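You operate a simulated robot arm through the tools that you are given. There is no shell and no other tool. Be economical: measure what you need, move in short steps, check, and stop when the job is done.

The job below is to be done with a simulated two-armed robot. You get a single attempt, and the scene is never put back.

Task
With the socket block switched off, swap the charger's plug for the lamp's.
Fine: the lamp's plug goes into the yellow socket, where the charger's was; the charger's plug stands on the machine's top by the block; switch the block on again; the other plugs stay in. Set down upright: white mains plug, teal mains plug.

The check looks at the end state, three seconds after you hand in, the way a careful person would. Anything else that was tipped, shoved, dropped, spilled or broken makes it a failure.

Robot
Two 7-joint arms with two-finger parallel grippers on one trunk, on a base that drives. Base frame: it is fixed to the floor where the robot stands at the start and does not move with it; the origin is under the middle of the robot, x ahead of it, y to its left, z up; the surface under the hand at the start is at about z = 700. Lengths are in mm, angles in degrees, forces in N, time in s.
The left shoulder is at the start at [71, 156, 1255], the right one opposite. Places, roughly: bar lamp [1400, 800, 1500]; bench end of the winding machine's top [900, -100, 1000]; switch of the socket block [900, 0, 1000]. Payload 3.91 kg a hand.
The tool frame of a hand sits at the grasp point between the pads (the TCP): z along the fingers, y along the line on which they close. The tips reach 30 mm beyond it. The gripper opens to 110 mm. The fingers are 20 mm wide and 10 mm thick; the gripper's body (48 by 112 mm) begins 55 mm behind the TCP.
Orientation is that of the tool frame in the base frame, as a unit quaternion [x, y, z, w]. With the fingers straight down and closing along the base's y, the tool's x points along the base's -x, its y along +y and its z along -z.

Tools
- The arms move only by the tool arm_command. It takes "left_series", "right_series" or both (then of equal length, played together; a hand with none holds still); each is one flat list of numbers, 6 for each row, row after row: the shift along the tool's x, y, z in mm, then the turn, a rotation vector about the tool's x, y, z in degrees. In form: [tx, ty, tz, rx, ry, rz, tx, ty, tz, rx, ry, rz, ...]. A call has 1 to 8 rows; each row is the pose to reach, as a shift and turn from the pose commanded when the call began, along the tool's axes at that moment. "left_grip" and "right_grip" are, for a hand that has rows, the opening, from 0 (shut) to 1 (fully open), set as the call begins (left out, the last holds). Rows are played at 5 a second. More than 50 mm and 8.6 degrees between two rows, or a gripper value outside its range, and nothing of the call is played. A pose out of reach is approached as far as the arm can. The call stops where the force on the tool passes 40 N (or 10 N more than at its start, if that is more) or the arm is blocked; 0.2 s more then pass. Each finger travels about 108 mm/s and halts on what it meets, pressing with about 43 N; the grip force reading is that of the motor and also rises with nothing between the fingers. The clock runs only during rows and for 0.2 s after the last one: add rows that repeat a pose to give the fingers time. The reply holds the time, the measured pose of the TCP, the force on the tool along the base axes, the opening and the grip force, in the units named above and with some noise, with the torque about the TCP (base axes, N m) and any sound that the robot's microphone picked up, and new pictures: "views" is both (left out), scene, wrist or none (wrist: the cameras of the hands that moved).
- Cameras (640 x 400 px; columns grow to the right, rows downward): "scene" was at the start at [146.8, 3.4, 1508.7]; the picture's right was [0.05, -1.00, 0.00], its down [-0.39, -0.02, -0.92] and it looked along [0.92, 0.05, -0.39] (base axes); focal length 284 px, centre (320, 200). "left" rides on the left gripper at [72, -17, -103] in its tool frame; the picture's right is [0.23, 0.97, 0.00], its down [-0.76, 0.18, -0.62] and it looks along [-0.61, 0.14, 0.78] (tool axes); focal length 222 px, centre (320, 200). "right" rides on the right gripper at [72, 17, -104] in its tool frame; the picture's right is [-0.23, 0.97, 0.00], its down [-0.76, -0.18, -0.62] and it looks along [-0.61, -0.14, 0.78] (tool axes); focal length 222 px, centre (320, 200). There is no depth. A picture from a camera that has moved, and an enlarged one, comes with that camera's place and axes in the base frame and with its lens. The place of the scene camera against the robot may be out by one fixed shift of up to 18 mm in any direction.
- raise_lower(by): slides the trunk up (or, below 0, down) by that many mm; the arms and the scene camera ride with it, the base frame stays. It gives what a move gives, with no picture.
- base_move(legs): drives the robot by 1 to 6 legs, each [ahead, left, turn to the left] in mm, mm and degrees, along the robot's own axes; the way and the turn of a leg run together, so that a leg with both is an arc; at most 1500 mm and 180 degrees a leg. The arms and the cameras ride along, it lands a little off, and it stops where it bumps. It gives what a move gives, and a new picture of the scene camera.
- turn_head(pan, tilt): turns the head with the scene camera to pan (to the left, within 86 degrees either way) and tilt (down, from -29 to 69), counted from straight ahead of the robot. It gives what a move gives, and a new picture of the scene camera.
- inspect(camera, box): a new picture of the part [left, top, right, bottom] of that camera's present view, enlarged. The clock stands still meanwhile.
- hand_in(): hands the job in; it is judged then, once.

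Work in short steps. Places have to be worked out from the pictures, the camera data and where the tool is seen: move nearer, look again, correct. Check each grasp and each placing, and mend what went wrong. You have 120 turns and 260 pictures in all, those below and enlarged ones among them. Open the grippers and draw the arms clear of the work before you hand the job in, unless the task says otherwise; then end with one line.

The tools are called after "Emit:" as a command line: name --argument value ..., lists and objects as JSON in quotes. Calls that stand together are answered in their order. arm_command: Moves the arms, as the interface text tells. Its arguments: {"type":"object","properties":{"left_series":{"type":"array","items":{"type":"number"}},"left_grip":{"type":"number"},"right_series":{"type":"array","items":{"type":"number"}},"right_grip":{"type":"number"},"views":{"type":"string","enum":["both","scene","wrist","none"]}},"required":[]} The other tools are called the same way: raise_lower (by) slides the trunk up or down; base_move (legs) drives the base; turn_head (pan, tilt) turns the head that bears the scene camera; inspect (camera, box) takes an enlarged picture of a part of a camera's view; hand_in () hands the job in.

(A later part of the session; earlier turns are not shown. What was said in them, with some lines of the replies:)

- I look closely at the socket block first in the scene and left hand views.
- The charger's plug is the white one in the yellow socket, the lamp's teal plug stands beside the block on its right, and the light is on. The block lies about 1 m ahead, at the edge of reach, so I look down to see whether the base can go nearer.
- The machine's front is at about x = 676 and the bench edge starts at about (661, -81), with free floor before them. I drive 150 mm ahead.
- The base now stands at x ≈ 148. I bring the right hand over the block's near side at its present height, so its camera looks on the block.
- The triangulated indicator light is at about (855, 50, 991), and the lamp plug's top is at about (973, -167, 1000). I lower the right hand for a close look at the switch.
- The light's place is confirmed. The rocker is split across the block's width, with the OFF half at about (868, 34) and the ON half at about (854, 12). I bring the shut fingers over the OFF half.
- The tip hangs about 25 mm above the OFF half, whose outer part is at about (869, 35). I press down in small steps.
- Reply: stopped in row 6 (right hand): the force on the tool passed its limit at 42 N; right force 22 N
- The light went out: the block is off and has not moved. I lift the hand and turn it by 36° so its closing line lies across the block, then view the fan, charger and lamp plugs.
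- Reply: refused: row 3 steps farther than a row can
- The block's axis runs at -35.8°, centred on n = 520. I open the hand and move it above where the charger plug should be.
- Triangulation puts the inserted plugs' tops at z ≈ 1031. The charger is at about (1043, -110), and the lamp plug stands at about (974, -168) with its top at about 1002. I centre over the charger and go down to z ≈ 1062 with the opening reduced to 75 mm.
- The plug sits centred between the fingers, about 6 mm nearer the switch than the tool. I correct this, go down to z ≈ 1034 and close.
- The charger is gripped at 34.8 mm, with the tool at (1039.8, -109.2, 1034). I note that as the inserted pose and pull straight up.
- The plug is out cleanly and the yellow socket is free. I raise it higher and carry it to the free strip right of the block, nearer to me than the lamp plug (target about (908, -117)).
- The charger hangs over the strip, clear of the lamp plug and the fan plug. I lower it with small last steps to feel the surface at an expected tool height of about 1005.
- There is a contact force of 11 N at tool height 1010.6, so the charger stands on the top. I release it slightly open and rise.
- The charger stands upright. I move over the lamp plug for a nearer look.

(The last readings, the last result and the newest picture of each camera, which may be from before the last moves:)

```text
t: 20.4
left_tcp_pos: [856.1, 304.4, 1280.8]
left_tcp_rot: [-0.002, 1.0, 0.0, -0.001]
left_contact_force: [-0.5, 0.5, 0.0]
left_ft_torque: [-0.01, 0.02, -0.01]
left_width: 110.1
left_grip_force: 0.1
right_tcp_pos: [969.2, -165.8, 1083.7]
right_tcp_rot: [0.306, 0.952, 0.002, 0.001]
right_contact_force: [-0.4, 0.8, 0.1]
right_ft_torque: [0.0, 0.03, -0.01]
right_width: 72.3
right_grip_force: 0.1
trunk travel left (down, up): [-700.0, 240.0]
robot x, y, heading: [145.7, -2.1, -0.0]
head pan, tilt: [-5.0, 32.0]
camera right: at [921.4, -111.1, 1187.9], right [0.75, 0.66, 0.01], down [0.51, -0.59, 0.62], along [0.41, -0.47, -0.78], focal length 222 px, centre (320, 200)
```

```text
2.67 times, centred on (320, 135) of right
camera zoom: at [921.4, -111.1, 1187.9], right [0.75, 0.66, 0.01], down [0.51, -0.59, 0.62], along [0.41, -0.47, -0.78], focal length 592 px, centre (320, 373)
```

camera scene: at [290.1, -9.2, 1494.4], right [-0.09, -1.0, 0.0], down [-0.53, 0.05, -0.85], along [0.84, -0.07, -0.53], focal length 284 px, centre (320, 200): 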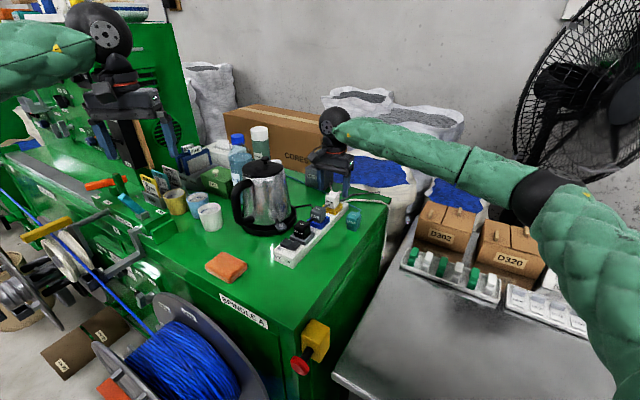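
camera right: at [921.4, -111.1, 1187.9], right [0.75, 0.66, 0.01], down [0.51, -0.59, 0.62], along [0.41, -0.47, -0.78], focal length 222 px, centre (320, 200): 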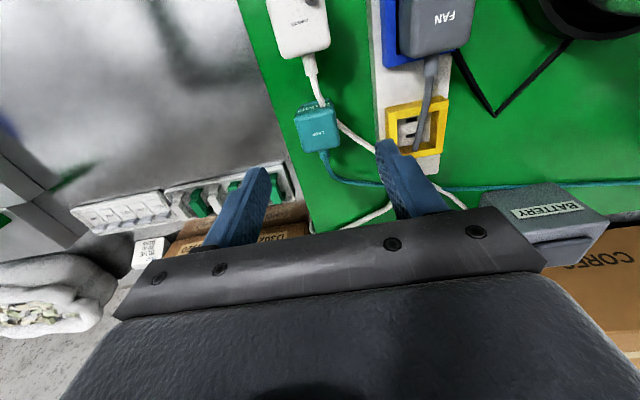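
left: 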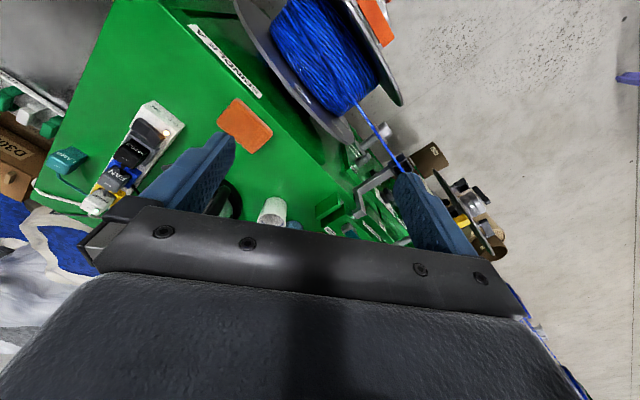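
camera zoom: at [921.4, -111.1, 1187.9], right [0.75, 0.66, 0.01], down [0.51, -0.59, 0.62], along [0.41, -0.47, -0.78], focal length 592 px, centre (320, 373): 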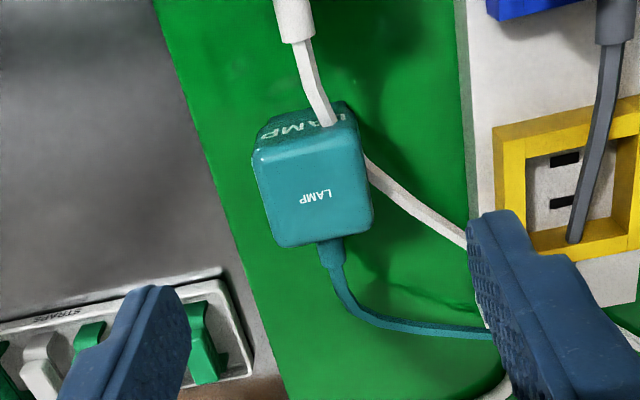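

The lamp plug is within 2 mm of the tool and aligned with it. I go down to the matching grip height (1010) and close.

Emit:
arm_command --right_series '[0, -2, 30, 0, 0, 0, 0, -2, 55, 0, 0, 0, 0, -2, 74, 0, 0, 0, 0, -2, 74, 0, 0, 0]' --views "none"

Emit:
arm_command --right_series '[0, 0, 0, 0, 0, 0, 0, 0, 0, 0, 0, 0, 0, 0, 0, 0, 0, 0]' --right_grip 0.0 --views "wrist"

Emit:
inspect --camera "right" --box '[200, 60, 440, 210]'

```text
t: 21.4
left_tcp_pos: [855.4, 305.2, 1281.2]
left_tcp_rot: [0.0, 1.0, 0.0, 0.0]
left_contact_force: [-0.8, -0.1, 0.9]
left_ft_torque: [0.0, -0.03, 0.02]
left_width: 109.9
left_grip_force: 0.1
right_tcp_pos: [967.4, -169.6, 1011.1]
right_tcp_rot: [0.306, 0.952, 0.003, 0.002]
right_contact_force: [0.2, 0.5, 0.5]
right_ft_torque: [0.02, 0.0, -0.01]
right_width: 72.7
right_grip_force: 0.2
trunk travel left (down, up): [-700.0, 240.0]
robot x, y, heading: [145.6, 0.9, 0.2]
head pan, tilt: [-5.0, 32.0]
```

```text
t: 22.2
left_tcp_pos: [855.2, 305.9, 1279.7]
left_tcp_rot: [-0.001, 1.0, 0.0, 0.0]
left_contact_force: [0.6, 0.3, 0.0]
left_ft_torque: [-0.01, -0.02, 0.01]
left_width: 110.2
left_grip_force: 0.0
right_tcp_pos: [968.7, -169.1, 1010.0]
right_tcp_rot: [0.306, 0.952, 0.002, 0.001]
right_contact_force: [0.1, 0.4, 1.6]
right_ft_torque: [0.01, 0.0, 0.01]
right_width: 35.0
right_grip_force: 43.4
trunk travel left (down, up): [-700.0, 240.0]
robot x, y, heading: [149.1, -2.1, 0.0]
head pan, tilt: [-5.0, 32.0]
camera right: at [919.3, -113.9, 1114.3], right [0.75, 0.66, 0.01], down [0.51, -0.59, 0.62], along [0.41, -0.47, -0.78], focal length 222 px, centre (320, 200)
```

right: 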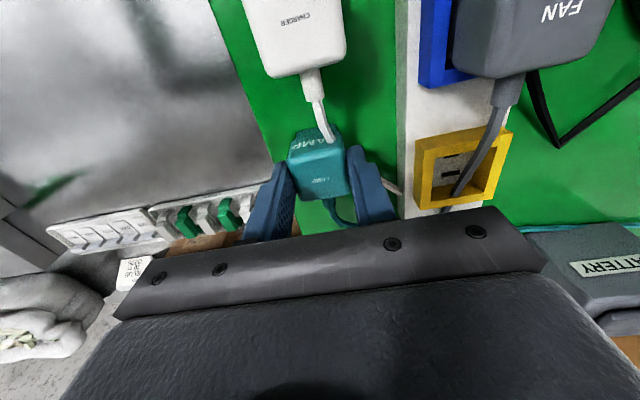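

```text
2.67 times, centred on (320, 135) of right
camera zoom: at [919.3, -113.9, 1114.3], right [0.75, 0.66, 0.01], down [0.51, -0.59, 0.62], along [0.41, -0.47, -0.78], focal length 592 px, centre (320, 373)
```

zoom: 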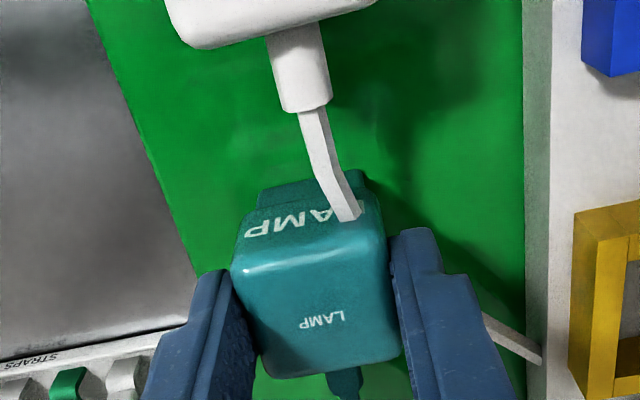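

The lamp plug is gripped at 35.0 mm, seated like the charger was. I lift it 75 mm and look before moving across.

Emit:
arm_command --right_series '[0, 0, -20, 0, 0, 0, 0, 0, -60, 0, 0, 0, 0, 0, -75, 0, 0, 0, -12, 45, -75, 0, 0, 0, -23, 90.5, -75, 0, 0, 0, -23, 90.5, -75, 0, 0, 0]' --views "wrist"

Emit:
inspect --camera "right" --box '[200, 60, 440, 210]'

Emit:
inspect --camera "scene" --box '[280, 160, 400, 240]'

```text
t: 23.6
left_tcp_pos: [854.7, 303.4, 1281.8]
left_tcp_rot: [-0.001, 1.0, 0.001, 0.0]
left_contact_force: [-0.8, -0.4, -0.7]
left_ft_torque: [0.04, -0.01, 0.01]
left_width: 110.2
left_grip_force: 0.0
right_tcp_pos: [1041.6, -110.6, 1087.3]
right_tcp_rot: [0.306, 0.952, 0.003, 0.003]
right_contact_force: [0.7, -0.1, -0.5]
right_ft_torque: [0.01, -0.01, 0.04]
right_width: 34.8
right_grip_force: 42.6
trunk travel left (down, up): [-700.0, 240.0]
robot x, y, heading: [143.9, -0.8, 0.0]
head pan, tilt: [-5.0, 32.0]
camera right: at [992.2, -55.4, 1191.2], right [0.75, 0.66, 0.01], down [0.51, -0.59, 0.62], along [0.41, -0.47, -0.78], focal length 222 px, centre (320, 200)
```

right: 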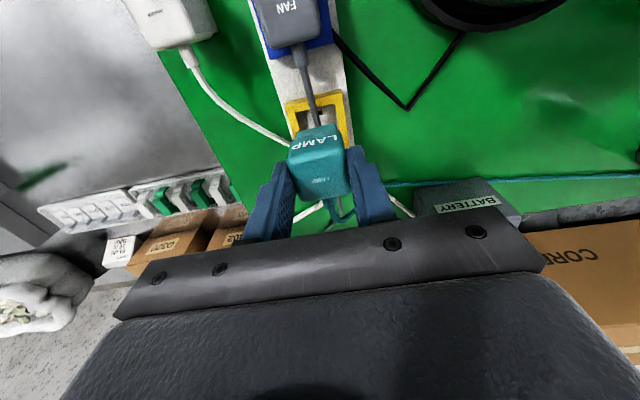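

```text
2.67 times, centred on (320, 135) of right
camera zoom: at [992.2, -55.4, 1191.2], right [0.75, 0.66, 0.01], down [0.51, -0.59, 0.62], along [0.41, -0.47, -0.78], focal length 592 px, centre (320, 373)
```

zoom: 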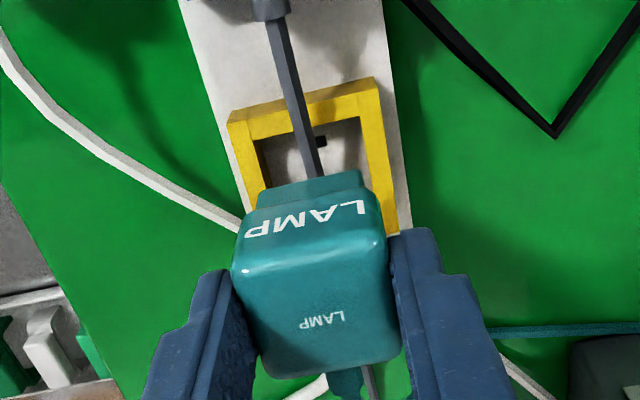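

```text
5.00 times, centred on (340, 200) of scene
camera zoom: at [288.7, -10.9, 1494.6], right [-0.09, -1.0, 0.0], down [-0.53, 0.05, -0.85], along [0.84, -0.07, -0.53], focal length 1423 px, centre (220, 200)
```

zoom: 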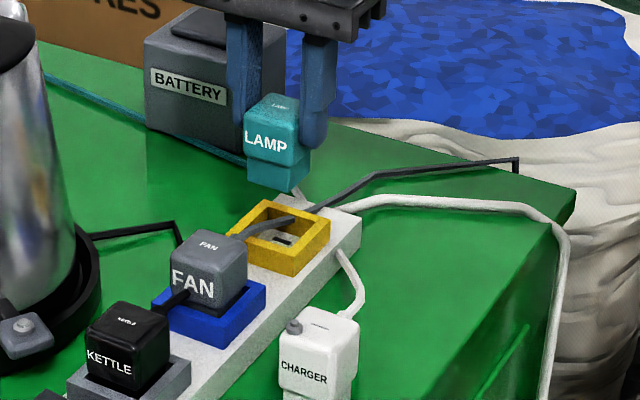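

The lamp plug hangs over the yellow socket just as the charger did. I lower it to near the socket mouth and then in slowly.

Emit:
arm_command --right_series '[0, 0, 15, 0, 0, 0, 0, 0, 25, 0, 0, 0, 0, 0, 31, 0, 0, 0, 0, 0, 37, 0, 0, 0, 0, 0, 43, 0, 0, 0, 0, 0, 48, 0, 0, 0, 0, 0, 52, 0, 0, 0]' --views "wrist"

Emit:
inspect --camera "scene" --box '[280, 160, 400, 240]'

Emit:
inspect --camera "right" --box '[200, 60, 440, 210]'

```text
t: 25.2
left_tcp_pos: [856.4, 304.4, 1279.6]
left_tcp_rot: [-0.001, 1.0, 0.001, 0.0]
left_contact_force: [-0.1, 0.0, 0.3]
left_ft_torque: [-0.02, 0.0, 0.01]
left_width: 110.0
left_grip_force: 0.1
right_tcp_pos: [1040.4, -109.0, 1034.3]
right_tcp_rot: [0.306, 0.952, 0.001, 0.001]
right_contact_force: [1.0, -1.4, 1.9]
right_ft_torque: [-0.09, 0.02, 0.0]
right_width: 34.7
right_grip_force: 43.1
trunk travel left (down, up): [-700.0, 240.0]
robot x, y, heading: [143.6, 0.8, 0.1]
head pan, tilt: [-5.0, 32.0]
camera right: at [991.3, -53.9, 1138.3], right [0.75, 0.66, 0.01], down [0.51, -0.59, 0.62], along [0.41, -0.47, -0.78], focal length 222 px, centre (320, 200)
```

right: 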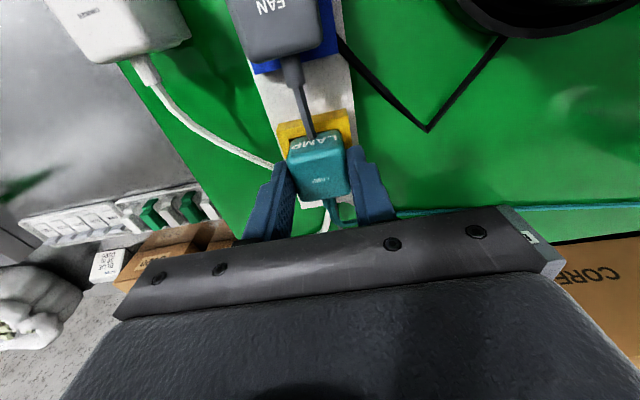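

```text
5.00 times, centred on (340, 200) of scene
camera zoom: at [289.3, -9.1, 1494.5], right [-0.09, -1.0, 0.0], down [-0.53, 0.05, -0.85], along [0.84, -0.07, -0.53], focal length 1423 px, centre (220, 200)
```

zoom: 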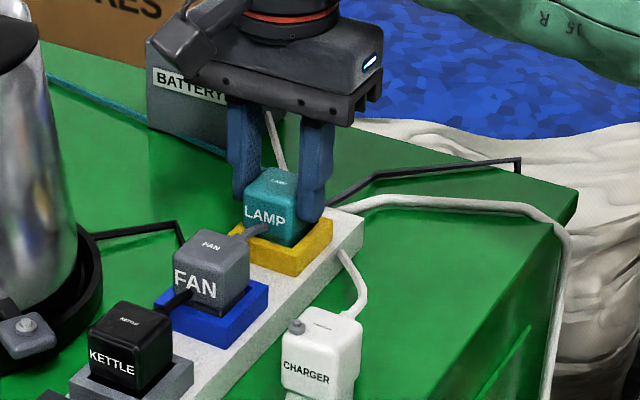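

```text
2.67 times, centred on (320, 135) of right
camera zoom: at [991.3, -53.9, 1138.3], right [0.75, 0.66, 0.01], down [0.51, -0.59, 0.62], along [0.41, -0.47, -0.78], focal length 592 px, centre (320, 373)
```

zoom: 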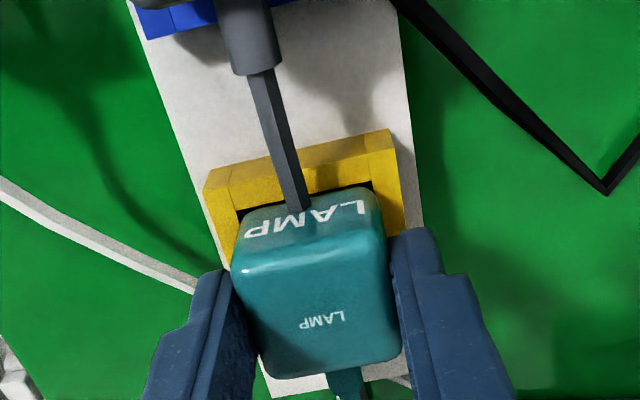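

It went in freely. I press a little further down to seat it fully against its stop.

Emit:
arm_command --right_series '[0, 0, 2, 0, 0, 0, 0, 0, 4, 0, 0, 0, 0, 0, 6, 0, 0, 0, 0, 0, 8, 0, 0, 0]' --views "none"

Emit:
inspect --camera "scene" --box '[280, 160, 400, 240]'

```text
t: 26.2
left_tcp_pos: [854.0, 305.7, 1281.3]
left_tcp_rot: [-0.001, 1.0, 0.0, 0.001]
left_contact_force: [0.0, 0.7, -0.1]
left_ft_torque: [0.02, -0.01, -0.04]
left_width: 110.1
left_grip_force: 0.0
right_tcp_pos: [1038.5, -107.9, 1029.2]
right_tcp_rot: [0.305, 0.952, 0.003, 0.003]
right_contact_force: [8.9, 1.4, 34.9]
right_ft_torque: [0.01, -0.08, 0.01]
right_width: 35.3
right_grip_force: 42.9
trunk travel left (down, up): [-700.0, 240.0]
robot x, y, heading: [146.0, 3.9, 0.1]
head pan, tilt: [-5.0, 32.0]
```

```text
5.00 times, centred on (340, 200) of scene
camera zoom: at [287.0, -8.4, 1494.9], right [-0.09, -1.0, 0.0], down [-0.53, 0.04, -0.85], along [0.85, -0.07, -0.53], focal length 1423 px, centre (220, 200)
```

zoom: 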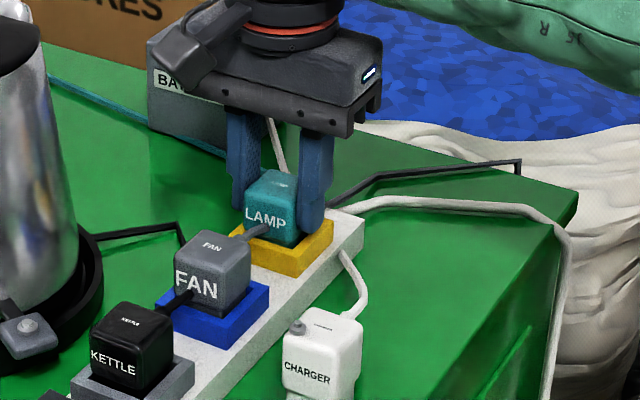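

It is firmly seated with 35 N pressing on it. I open the fingers and rise clear.

Emit:
arm_command --right_series '[0, 0, 0, 0, 0, 0, 0, 0, -5, 0, 0, 0, 0, 0, -5, 0, 0, 0, 0, 0, -35, 0, 0, 0, 0, 0, -75, 0, 0, 0, 0, 0, -110, 0, 0, 0]' --right_grip 0.62 --views "wrist"

Emit:
inspect --camera "scene" --box '[260, 160, 380, 260]'

Emit:
inspect --camera "right" --box '[200, 20, 440, 200]'

```text
t: 27.6
left_tcp_pos: [855.2, 304.8, 1281.2]
left_tcp_rot: [-0.001, 1.0, 0.0, -0.001]
left_contact_force: [-0.4, 0.4, 0.6]
left_ft_torque: [0.04, 0.01, -0.04]
left_width: 109.9
left_grip_force: 0.0
right_tcp_pos: [1037.9, -109.2, 1136.2]
right_tcp_rot: [0.306, 0.952, 0.002, 0.001]
right_contact_force: [0.1, -0.1, 0.4]
right_ft_torque: [-0.03, 0.04, -0.01]
right_width: 68.1
right_grip_force: 0.1
trunk travel left (down, up): [-700.0, 240.0]
robot x, y, heading: [141.7, -1.3, 0.1]
head pan, tilt: [-5.0, 32.0]
camera right: at [989.8, -53.7, 1240.3], right [0.75, 0.66, 0.01], down [0.51, -0.59, 0.62], along [0.41, -0.47, -0.78], focal length 222 px, centre (320, 200)
```

right: 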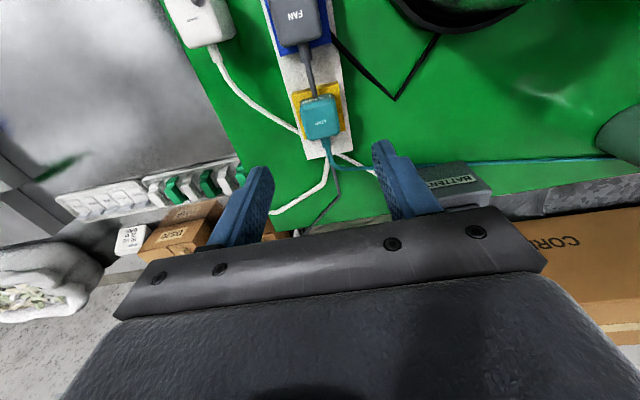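

```text
4.00 times, centred on (320, 210) of scene
camera zoom: at [289.4, -8.8, 1494.3], right [-0.09, -1.0, 0.0], down [-0.53, 0.05, -0.85], along [0.84, -0.07, -0.53], focal length 1138 px, centre (320, 160)
```

zoom: 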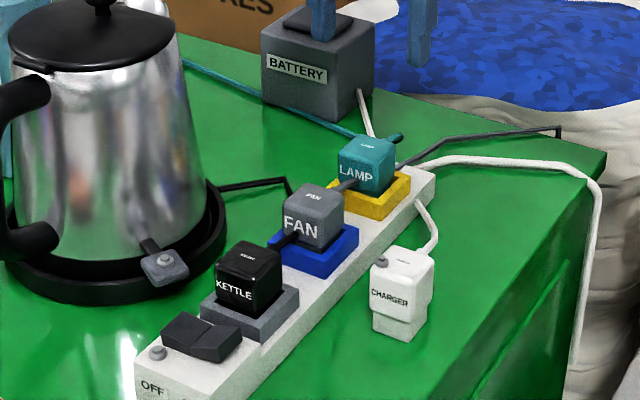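

```text
2.22 times, centred on (320, 110) of right
camera zoom: at [989.8, -53.7, 1240.3], right [0.75, 0.66, 0.01], down [0.51, -0.59, 0.62], along [0.41, -0.47, -0.78], focal length 494 px, centre (320, 400)
```

zoom: 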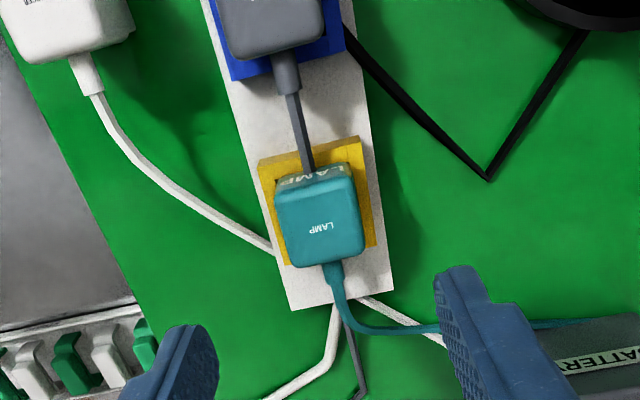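

Lamp plug seated, charger standing, other plugs in. I shut the fingers, rise, turn back and go over the ON half, at about (851, 10).

Emit:
arm_command --right_series '[0, 0, -45, 0, 0, 0, 44, -3, -45, 0, 0, -7.1, 88, -6, -45, 0, 0, -14.2, 132, -9, -45, 0, 0, -21.3, 176, -12, -45, 0, 0, -28.4, 221, -15, -45, 0, 0, -35.6]' --right_grip 0.0 --views "none"

```text
t: 29.0
left_tcp_pos: [855.9, 305.0, 1280.1]
left_tcp_rot: [-0.002, 1.0, -0.001, -0.001]
left_contact_force: [0.2, 0.8, -1.0]
left_ft_torque: [-0.04, -0.04, 0.03]
left_width: 110.1
left_grip_force: 0.0
right_tcp_pos: [851.0, 8.0, 1182.8]
right_tcp_rot: [0.0, 1.0, 0.002, 0.002]
right_contact_force: [0.0, 0.7, -0.4]
right_ft_torque: [0.01, 0.0, 0.0]
right_width: 0.0
right_grip_force: 37.6
trunk travel left (down, up): [-700.0, 240.0]
robot x, y, heading: [144.1, -2.6, 0.2]
head pan, tilt: [-5.0, 32.0]
```

The hand is above the ON half with y 2 mm low. I correct that and descend to z ≈ 1050 for a look.

Emit:
arm_command --right_series '[0, 2, 45, 0, 0, 0, 0, 2, 90, 0, 0, 0, 0, 2, 131, 0, 0, 0]' --views "none"

Emit:
inspect --camera "right" --box '[220, 60, 460, 240]'

Emit:
inspect --camera "scene" --box '[250, 180, 370, 280]'

```text
t: 29.8
left_tcp_pos: [855.3, 305.5, 1279.4]
left_tcp_rot: [0.0, 1.0, 0.0, 0.0]
left_contact_force: [-0.2, 0.1, -0.1]
left_ft_torque: [0.02, -0.01, 0.03]
left_width: 110.1
left_grip_force: 0.0
right_tcp_pos: [847.7, 9.7, 1048.5]
right_tcp_rot: [0.0, 1.0, 0.003, 0.001]
right_contact_force: [0.2, 0.1, 0.3]
right_ft_torque: [0.01, 0.01, -0.02]
right_width: 0.0
right_grip_force: 37.3
trunk travel left (down, up): [-700.0, 240.0]
robot x, y, heading: [148.6, 0.2, -0.0]
head pan, tilt: [-5.0, 32.0]
```

```text
2.22 times, centred on (340, 150) of right
camera zoom: at [776.5, 24.9, 1152.0], right [0.23, 0.97, 0.01], down [0.76, -0.18, 0.63], along [0.61, -0.14, -0.78], focal length 494 px, centre (276, 311)
```

zoom: 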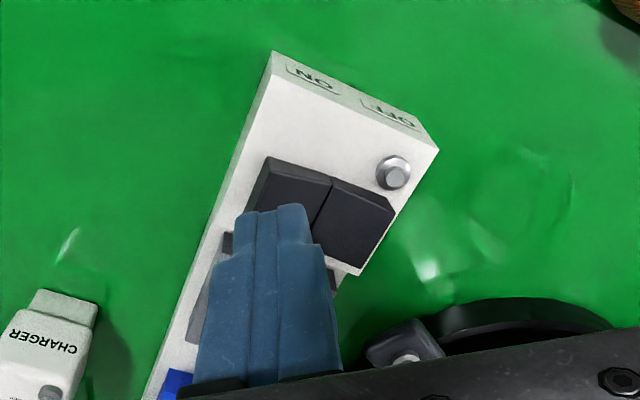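

```text
4.00 times, centred on (310, 230) of scene
camera zoom: at [290.2, -9.4, 1494.4], right [-0.09, -1.0, 0.0], down [-0.53, 0.05, -0.85], along [0.84, -0.07, -0.53], focal length 1138 px, centre (360, 80)
```

zoom: 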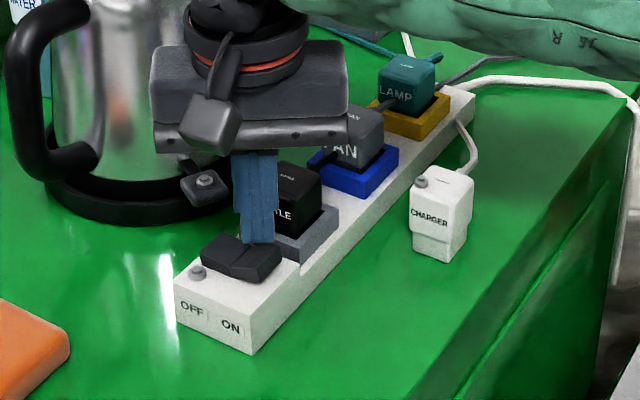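

The tip stands over the ON half. I press down in small steps.

Emit:
arm_command --right_series '[-2, 0, 10, 0, 0, 0, -2, 0, 16, 0, 0, 0, -2, 0, 20, 0, 0, 0, -2, 0, 24, 0, 0, 0, -2, 0, 27, 0, 0, 0, -2, 0, 30, 0, 0, 0]' --views "none"

Emit:
inspect --camera "right" --box '[220, 60, 460, 240]'

```text
t: 31.2
left_tcp_pos: [854.1, 305.2, 1280.4]
left_tcp_rot: [-0.002, 1.0, -0.001, 0.001]
left_contact_force: [0.4, 0.1, -0.4]
left_ft_torque: [-0.01, -0.03, 0.03]
left_width: 109.8
left_grip_force: 0.1
right_tcp_pos: [851.9, 10.0, 1025.3]
right_tcp_rot: [0.0, 1.0, 0.004, 0.006]
right_contact_force: [-11.5, -4.1, 23.4]
right_ft_torque: [-0.33, 0.55, -0.08]
right_width: 0.0
right_grip_force: 38.0
trunk travel left (down, up): [-700.0, 240.0]
robot x, y, heading: [146.7, -2.2, 0.1]
head pan, tilt: [-5.0, 32.0]
stopped in row 6 (right hand): the force on the tool passed its limit at 42 N (the readings are from after the stop); the commanded pose is now the measured one
```

```text
2.22 times, centred on (340, 150) of right
camera zoom: at [779.7, 25.5, 1129.3], right [0.23, 0.97, 0.01], down [0.75, -0.18, 0.63], along [0.62, -0.14, -0.78], focal length 494 px, centre (276, 311)
```

zoom: 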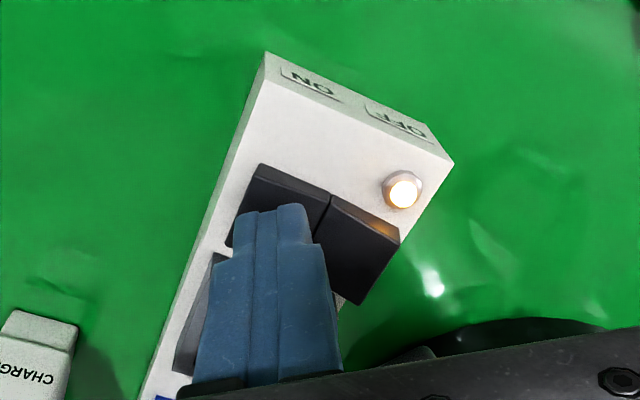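

The light is on again. I rise, open the gripper and draw the hand back to the right, clear of the work.

Emit:
arm_command --right_series '[0, 0, -40, 0, 0, 0, 0, 0, -85, 0, 0, 0, 0, 0, -130, 0, 0, 0, 0, 0, -175, 0, 0, 0, 10, -45, -200, 0, 0, 0, 20, -90, -220, 0, 0, 0, 30, -135, -240, 0, 0, 0, 40, -180, -245, 0, 0, 0]' --views "none"

Emit:
arm_command --right_series '[0, -45, 0, 0, 0, 0, 0, -90, 0, 0, 0, 0, 0, -135, 0, 0, 0, 0, 0, -180, 0, 0, 0, 0, 0, -180, 0, 0, 0, 0]' --right_grip 1.0 --views "scene"

Emit:
inspect --camera "scene" --box '[230, 150, 400, 280]'

```text
refused: row 5 steps farther than a row can; nothing moved
```

```text
t: 31.5
left_tcp_pos: [855.8, 304.4, 1278.2]
left_tcp_rot: [0.0, 1.0, -0.001, 0.001]
left_contact_force: [0.3, 0.9, -0.7]
left_ft_torque: [-0.03, 0.01, -0.03]
left_width: 110.1
left_grip_force: 0.1
right_tcp_pos: [854.6, 3.1, 1026.4]
right_tcp_rot: [-0.002, 1.0, 0.006, 0.007]
right_contact_force: [-6.3, -9.0, 8.3]
right_ft_torque: [0.09, 0.15, 0.15]
right_width: 55.1
right_grip_force: 0.0
trunk travel left (down, up): [-700.0, 240.0]
robot x, y, heading: [148.7, -1.7, 0.1]
head pan, tilt: [-5.0, 32.0]
stopped in row 1 (right hand): the force on the tool passed its limit at 180 N (the readings are from after the stop); the commanded pose is now the measured one
camera scene: at [289.9, -9.7, 1493.8], right [-0.09, -1.0, 0.0], down [-0.53, 0.05, -0.85], along [0.84, -0.07, -0.53], focal length 284 px, centre (320, 200)
```

scene: 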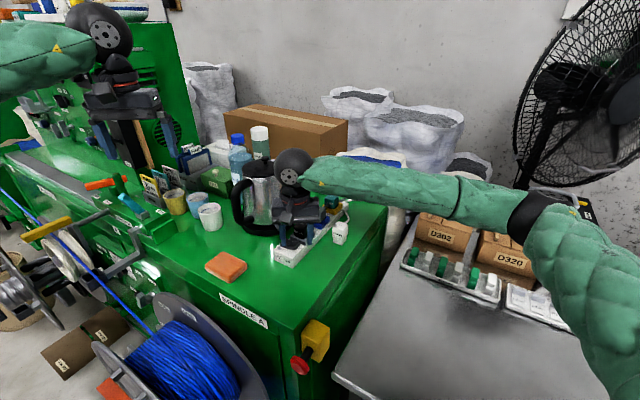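

```text
3.08 times, centred on (315, 215) of scene
camera zoom: at [289.9, -9.7, 1493.8], right [-0.09, -1.0, 0.0], down [-0.53, 0.05, -0.85], along [0.84, -0.07, -0.53], focal length 876 px, centre (335, 154)
```

zoom: 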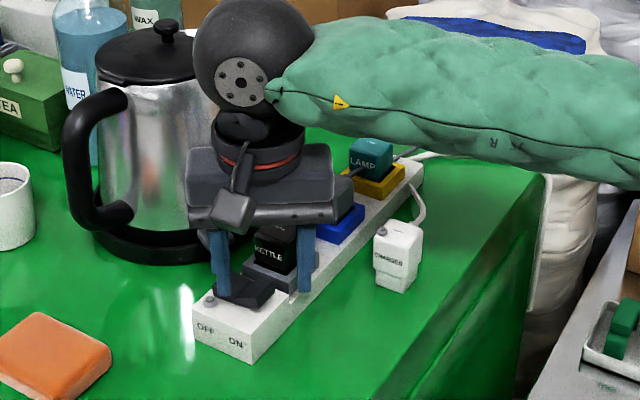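

The lift was refused for one row that was too long, and the sideways move then ran with the tip still on the block, reaching 180 N. I lift straight up now, one call at a time, and check for any harm.

Emit:
arm_command --right_series '[0, 0, -10, 0, 0, 0, 0, 0, -30, 0, 0, 0, 0, 0, -70, 0, 0, 0, 0, 0, -115, 0, 0, 0, 0, 0, -155, 0, 0, 0]' --right_grip 0.5 --views "wrist"

Emit:
inspect --camera "scene" --box '[250, 160, 394, 280]'

Emit:
inspect --camera "right" --box '[220, 60, 460, 240]'

```text
t: 32.7
left_tcp_pos: [855.5, 305.2, 1280.7]
left_tcp_rot: [0.0, 1.0, 0.0, 0.0]
left_contact_force: [-0.1, -0.5, -0.2]
left_ft_torque: [0.0, -0.05, 0.01]
left_width: 110.0
left_grip_force: 0.1
right_tcp_pos: [852.0, 1.3, 1182.8]
right_tcp_rot: [-0.002, 1.0, 0.007, 0.006]
right_contact_force: [-1.4, 0.1, 0.4]
right_ft_torque: [0.02, -0.02, 0.01]
right_width: 55.3
right_grip_force: 0.0
trunk travel left (down, up): [-700.0, 240.0]
robot x, y, heading: [144.4, 3.1, 0.3]
head pan, tilt: [-5.0, 32.0]
camera right: at [778.0, 15.8, 1285.7], right [0.22, 0.97, 0.02], down [0.75, -0.18, 0.63], along [0.62, -0.13, -0.78], focal length 222 px, centre (320, 200)
```

right: 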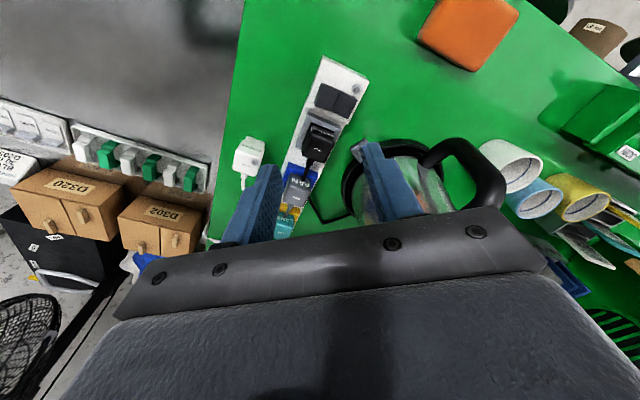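

```text
3.33 times, centred on (322, 220) of scene
camera zoom: at [288.7, -9.1, 1494.4], right [-0.09, -1.0, 0.0], down [-0.53, 0.05, -0.85], along [0.84, -0.07, -0.53], focal length 948 px, centre (313, 133)
```

zoom: 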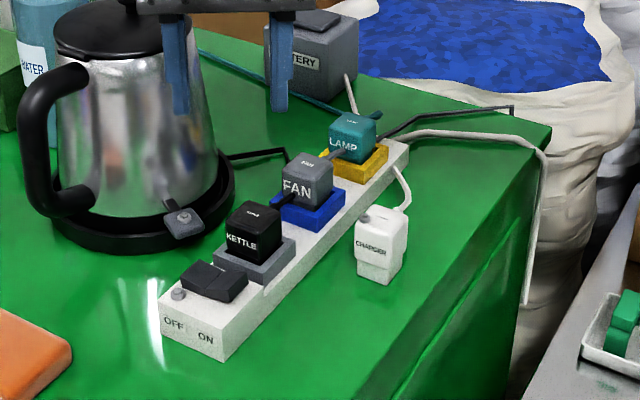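

```text
2.22 times, centred on (340, 150) of right
camera zoom: at [778.0, 15.8, 1285.7], right [0.22, 0.97, 0.02], down [0.75, -0.18, 0.63], along [0.62, -0.13, -0.78], focal length 494 px, centre (276, 311)
```

zoom: 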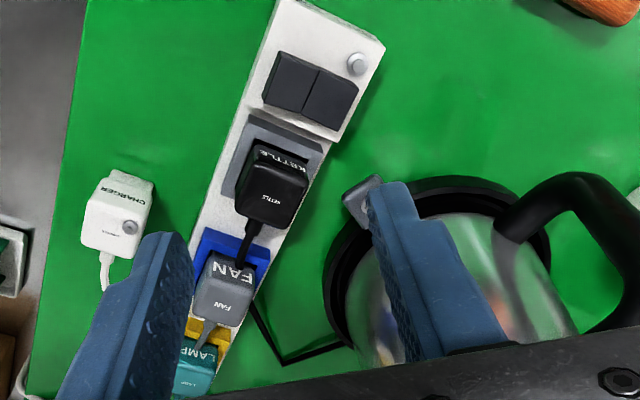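

The fingers knocked the switch off again, but nothing else moved: block, plugs and charger all stand as before. I shut the fingers and go back over the ON half.

Emit:
arm_command --right_series '[0, 9, 0, 0, 0, 0, 0, 9, 0, 0, 0, 0, 0, 9, 45, 0, 0, 0, 0, 9, 90, 0, 0, 0, 0, 9, 131, 0, 0, 0]' --right_grip 0.0 --views "none"

Emit:
inspect --camera "right" --box '[220, 60, 460, 240]'

```text
t: 33.9
left_tcp_pos: [855.4, 304.0, 1280.6]
left_tcp_rot: [-0.001, 1.0, 0.0, 0.001]
left_contact_force: [-0.1, -0.5, 0.5]
left_ft_torque: [0.0, -0.01, 0.04]
left_width: 109.8
left_grip_force: 0.1
right_tcp_pos: [854.3, 13.0, 1052.7]
right_tcp_rot: [-0.003, 1.0, 0.007, 0.007]
right_contact_force: [0.5, -0.2, 1.2]
right_ft_torque: [-0.03, 0.02, 0.02]
right_width: 0.0
right_grip_force: 38.0
trunk travel left (down, up): [-700.0, 240.0]
robot x, y, heading: [149.4, 2.2, 0.1]
head pan, tilt: [-5.0, 32.0]
```

```text
2.22 times, centred on (340, 150) of right
camera zoom: at [780.8, 28.4, 1156.3], right [0.22, 0.97, 0.02], down [0.75, -0.18, 0.63], along [0.62, -0.13, -0.78], focal length 494 px, centre (276, 311)
```

zoom: 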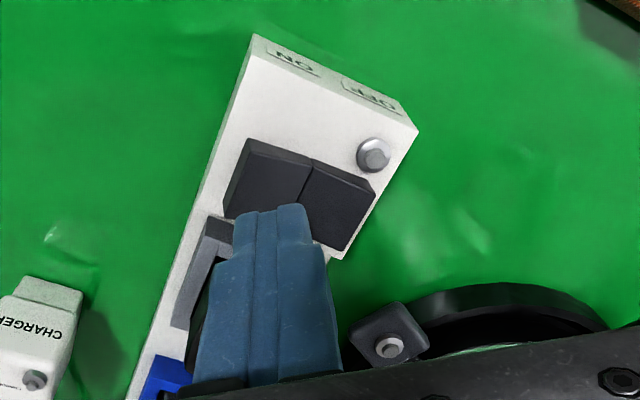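

The tool is at (854, 13), so I shift 4 mm nearer and 3 mm outward on the ON half and press down.

Emit:
arm_command --right_series '[4, -3, 10, 0, 0, 0, 4, -3, 18, 0, 0, 0, 4, -3, 22, 0, 0, 0, 4, -3, 26, 0, 0, 0, 4, -3, 29, 0, 0, 0, 4, -3, 32, 0, 0, 0]' --views "none"

Emit:
inspect --camera "right" --box '[220, 60, 460, 240]'

```text
t: 35.3
left_tcp_pos: [854.5, 304.5, 1280.6]
left_tcp_rot: [0.001, 1.0, 0.0, 0.001]
left_contact_force: [-0.1, 0.1, 0.5]
left_ft_torque: [-0.02, 0.01, 0.0]
left_width: 109.9
left_grip_force: 0.0
right_tcp_pos: [850.5, 8.6, 1028.0]
right_tcp_rot: [-0.002, 1.0, 0.009, 0.011]
right_contact_force: [-9.6, -1.9, 23.5]
right_ft_torque: [-0.28, 0.45, -0.07]
right_width: 0.0
right_grip_force: 37.7
trunk travel left (down, up): [-700.0, 240.0]
robot x, y, heading: [141.3, 1.5, 0.4]
head pan, tilt: [-5.0, 32.0]
stopped in row 6 (right hand): the force on the tool passed its limit at 44 N (the readings are from after the stop); the commanded pose is now the measured one
```

```text
2.22 times, centred on (340, 150) of right
camera zoom: at [775.7, 24.3, 1129.0], right [0.22, 0.97, 0.02], down [0.75, -0.19, 0.64], along [0.62, -0.13, -0.77], focal length 494 px, centre (276, 311)
```

zoom: 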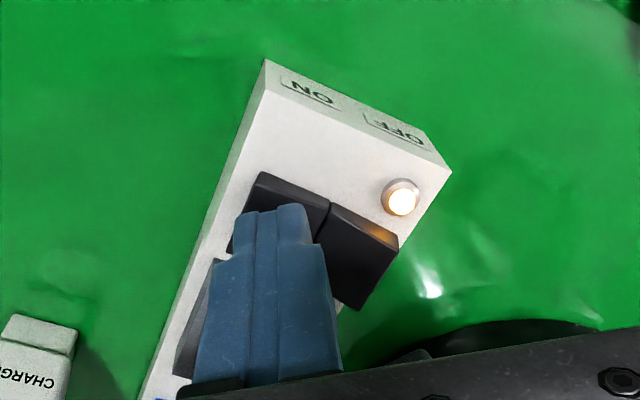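

The light is on. I lift straight up with the fingers shut, and only that.

Emit:
arm_command --right_series '[0, 0, -35, 0, 0, 0, 0, 0, -75, 0, 0, 0, 0, 0, -115, 0, 0, 0, 0, 0, -155, 0, 0, 0, 0, 0, -195, 0, 0, 0, 0, 0, -235, 0, 0, 0]' --views "none"

```text
t: 36.7
left_tcp_pos: [855.0, 305.0, 1279.3]
left_tcp_rot: [0.0, 1.0, 0.0, 0.0]
left_contact_force: [-0.7, 0.7, 0.6]
left_ft_torque: [-0.03, -0.01, 0.01]
left_width: 110.0
left_grip_force: 0.1
right_tcp_pos: [845.7, 7.2, 1258.1]
right_tcp_rot: [-0.002, 1.0, 0.008, 0.009]
right_contact_force: [-0.2, 0.0, -0.4]
right_ft_torque: [-0.01, -0.02, 0.03]
right_width: 0.0
right_grip_force: 38.1
trunk travel left (down, up): [-700.0, 240.0]
robot x, y, heading: [145.1, -0.8, 0.0]
head pan, tilt: [-5.0, 32.0]
```

The hand is clear at z = 1258. I move it off to the right and open it.

Emit:
arm_command --right_series '[0, -45, 0, 0, 0, 0, 0, -90, 0, 0, 0, 0, 0, -135, 0, 0, 0, 0, 0, -180, 0, 0, 0, 0, 0, -225, 0, 0, 0, 0, 0, -270, 0, 0, 0, 0, 0, -315, 0, 0, 0, 0, 0, -350, 0, 0, 0, 0]' --right_grip 1.0 --views "scene"

Emit:
inspect --camera "scene" --box '[250, 170, 394, 270]'

Emit:
inspect --camera "right" --box '[340, 40, 640, 220]'

```text
t: 38.5
left_tcp_pos: [853.5, 303.7, 1281.6]
left_tcp_rot: [-0.001, 1.0, 0.0, -0.001]
left_contact_force: [0.0, -0.4, 0.1]
left_ft_torque: [0.02, -0.01, 0.03]
left_width: 109.9
left_grip_force: 0.0
right_tcp_pos: [848.1, -344.3, 1253.9]
right_tcp_rot: [-0.003, 1.0, 0.008, 0.01]
right_contact_force: [-0.1, 0.0, -0.2]
right_ft_torque: [0.0, 0.0, 0.0]
right_width: 110.0
right_grip_force: 0.1
trunk travel left (down, up): [-700.0, 240.0]
robot x, y, heading: [148.1, 0.7, -0.1]
head pan, tilt: [-5.0, 32.0]
camera scene: at [289.0, -9.9, 1494.5], right [-0.09, -1.0, 0.0], down [-0.53, 0.05, -0.85], along [0.84, -0.07, -0.53], focal length 284 px, centre (320, 200)
```

scene: 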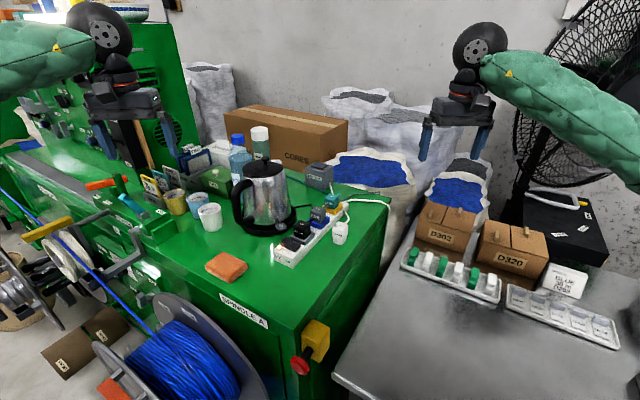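

```text
4.00 times, centred on (322, 220) of scene
camera zoom: at [289.0, -9.9, 1494.5], right [-0.09, -1.0, 0.0], down [-0.53, 0.05, -0.85], along [0.84, -0.07, -0.53], focal length 1138 px, centre (312, 120)
```

zoom: 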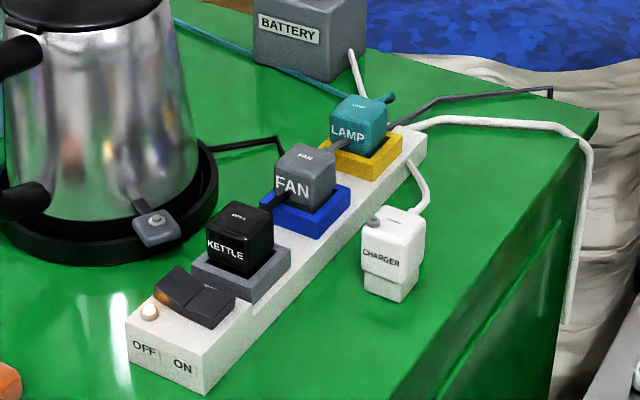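

```text
2.13 times, centred on (490, 130) of right
camera zoom: at [774.1, -329.4, 1356.4], right [0.22, 0.97, 0.02], down [0.75, -0.18, 0.63], along [0.62, -0.13, -0.77], focal length 474 px, centre (-43, 349)
```

zoom: 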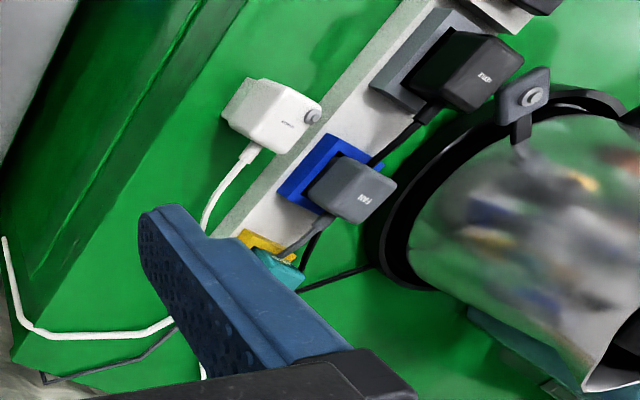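

The block's corner is at the same picture place as before the slip, the light is on, the lamp plug is seated in the yellow socket, the charger stands upright, and the kettle and fan plugs are in. Both hands are open and clear, so I hand in.

Emit:
hand_in

```text
The job is handed in.
```

I handed the job in with the lamp's plug in the yellow socket, the charger's plug upright on the machine's top by the block, and the block switched on. The kettle and fan plugs are still in. While drawing back, the right hand dragged across the switch, reaching 180 N, and turned it off. I pressed it on again, and in the last pictures nothing else had moved.
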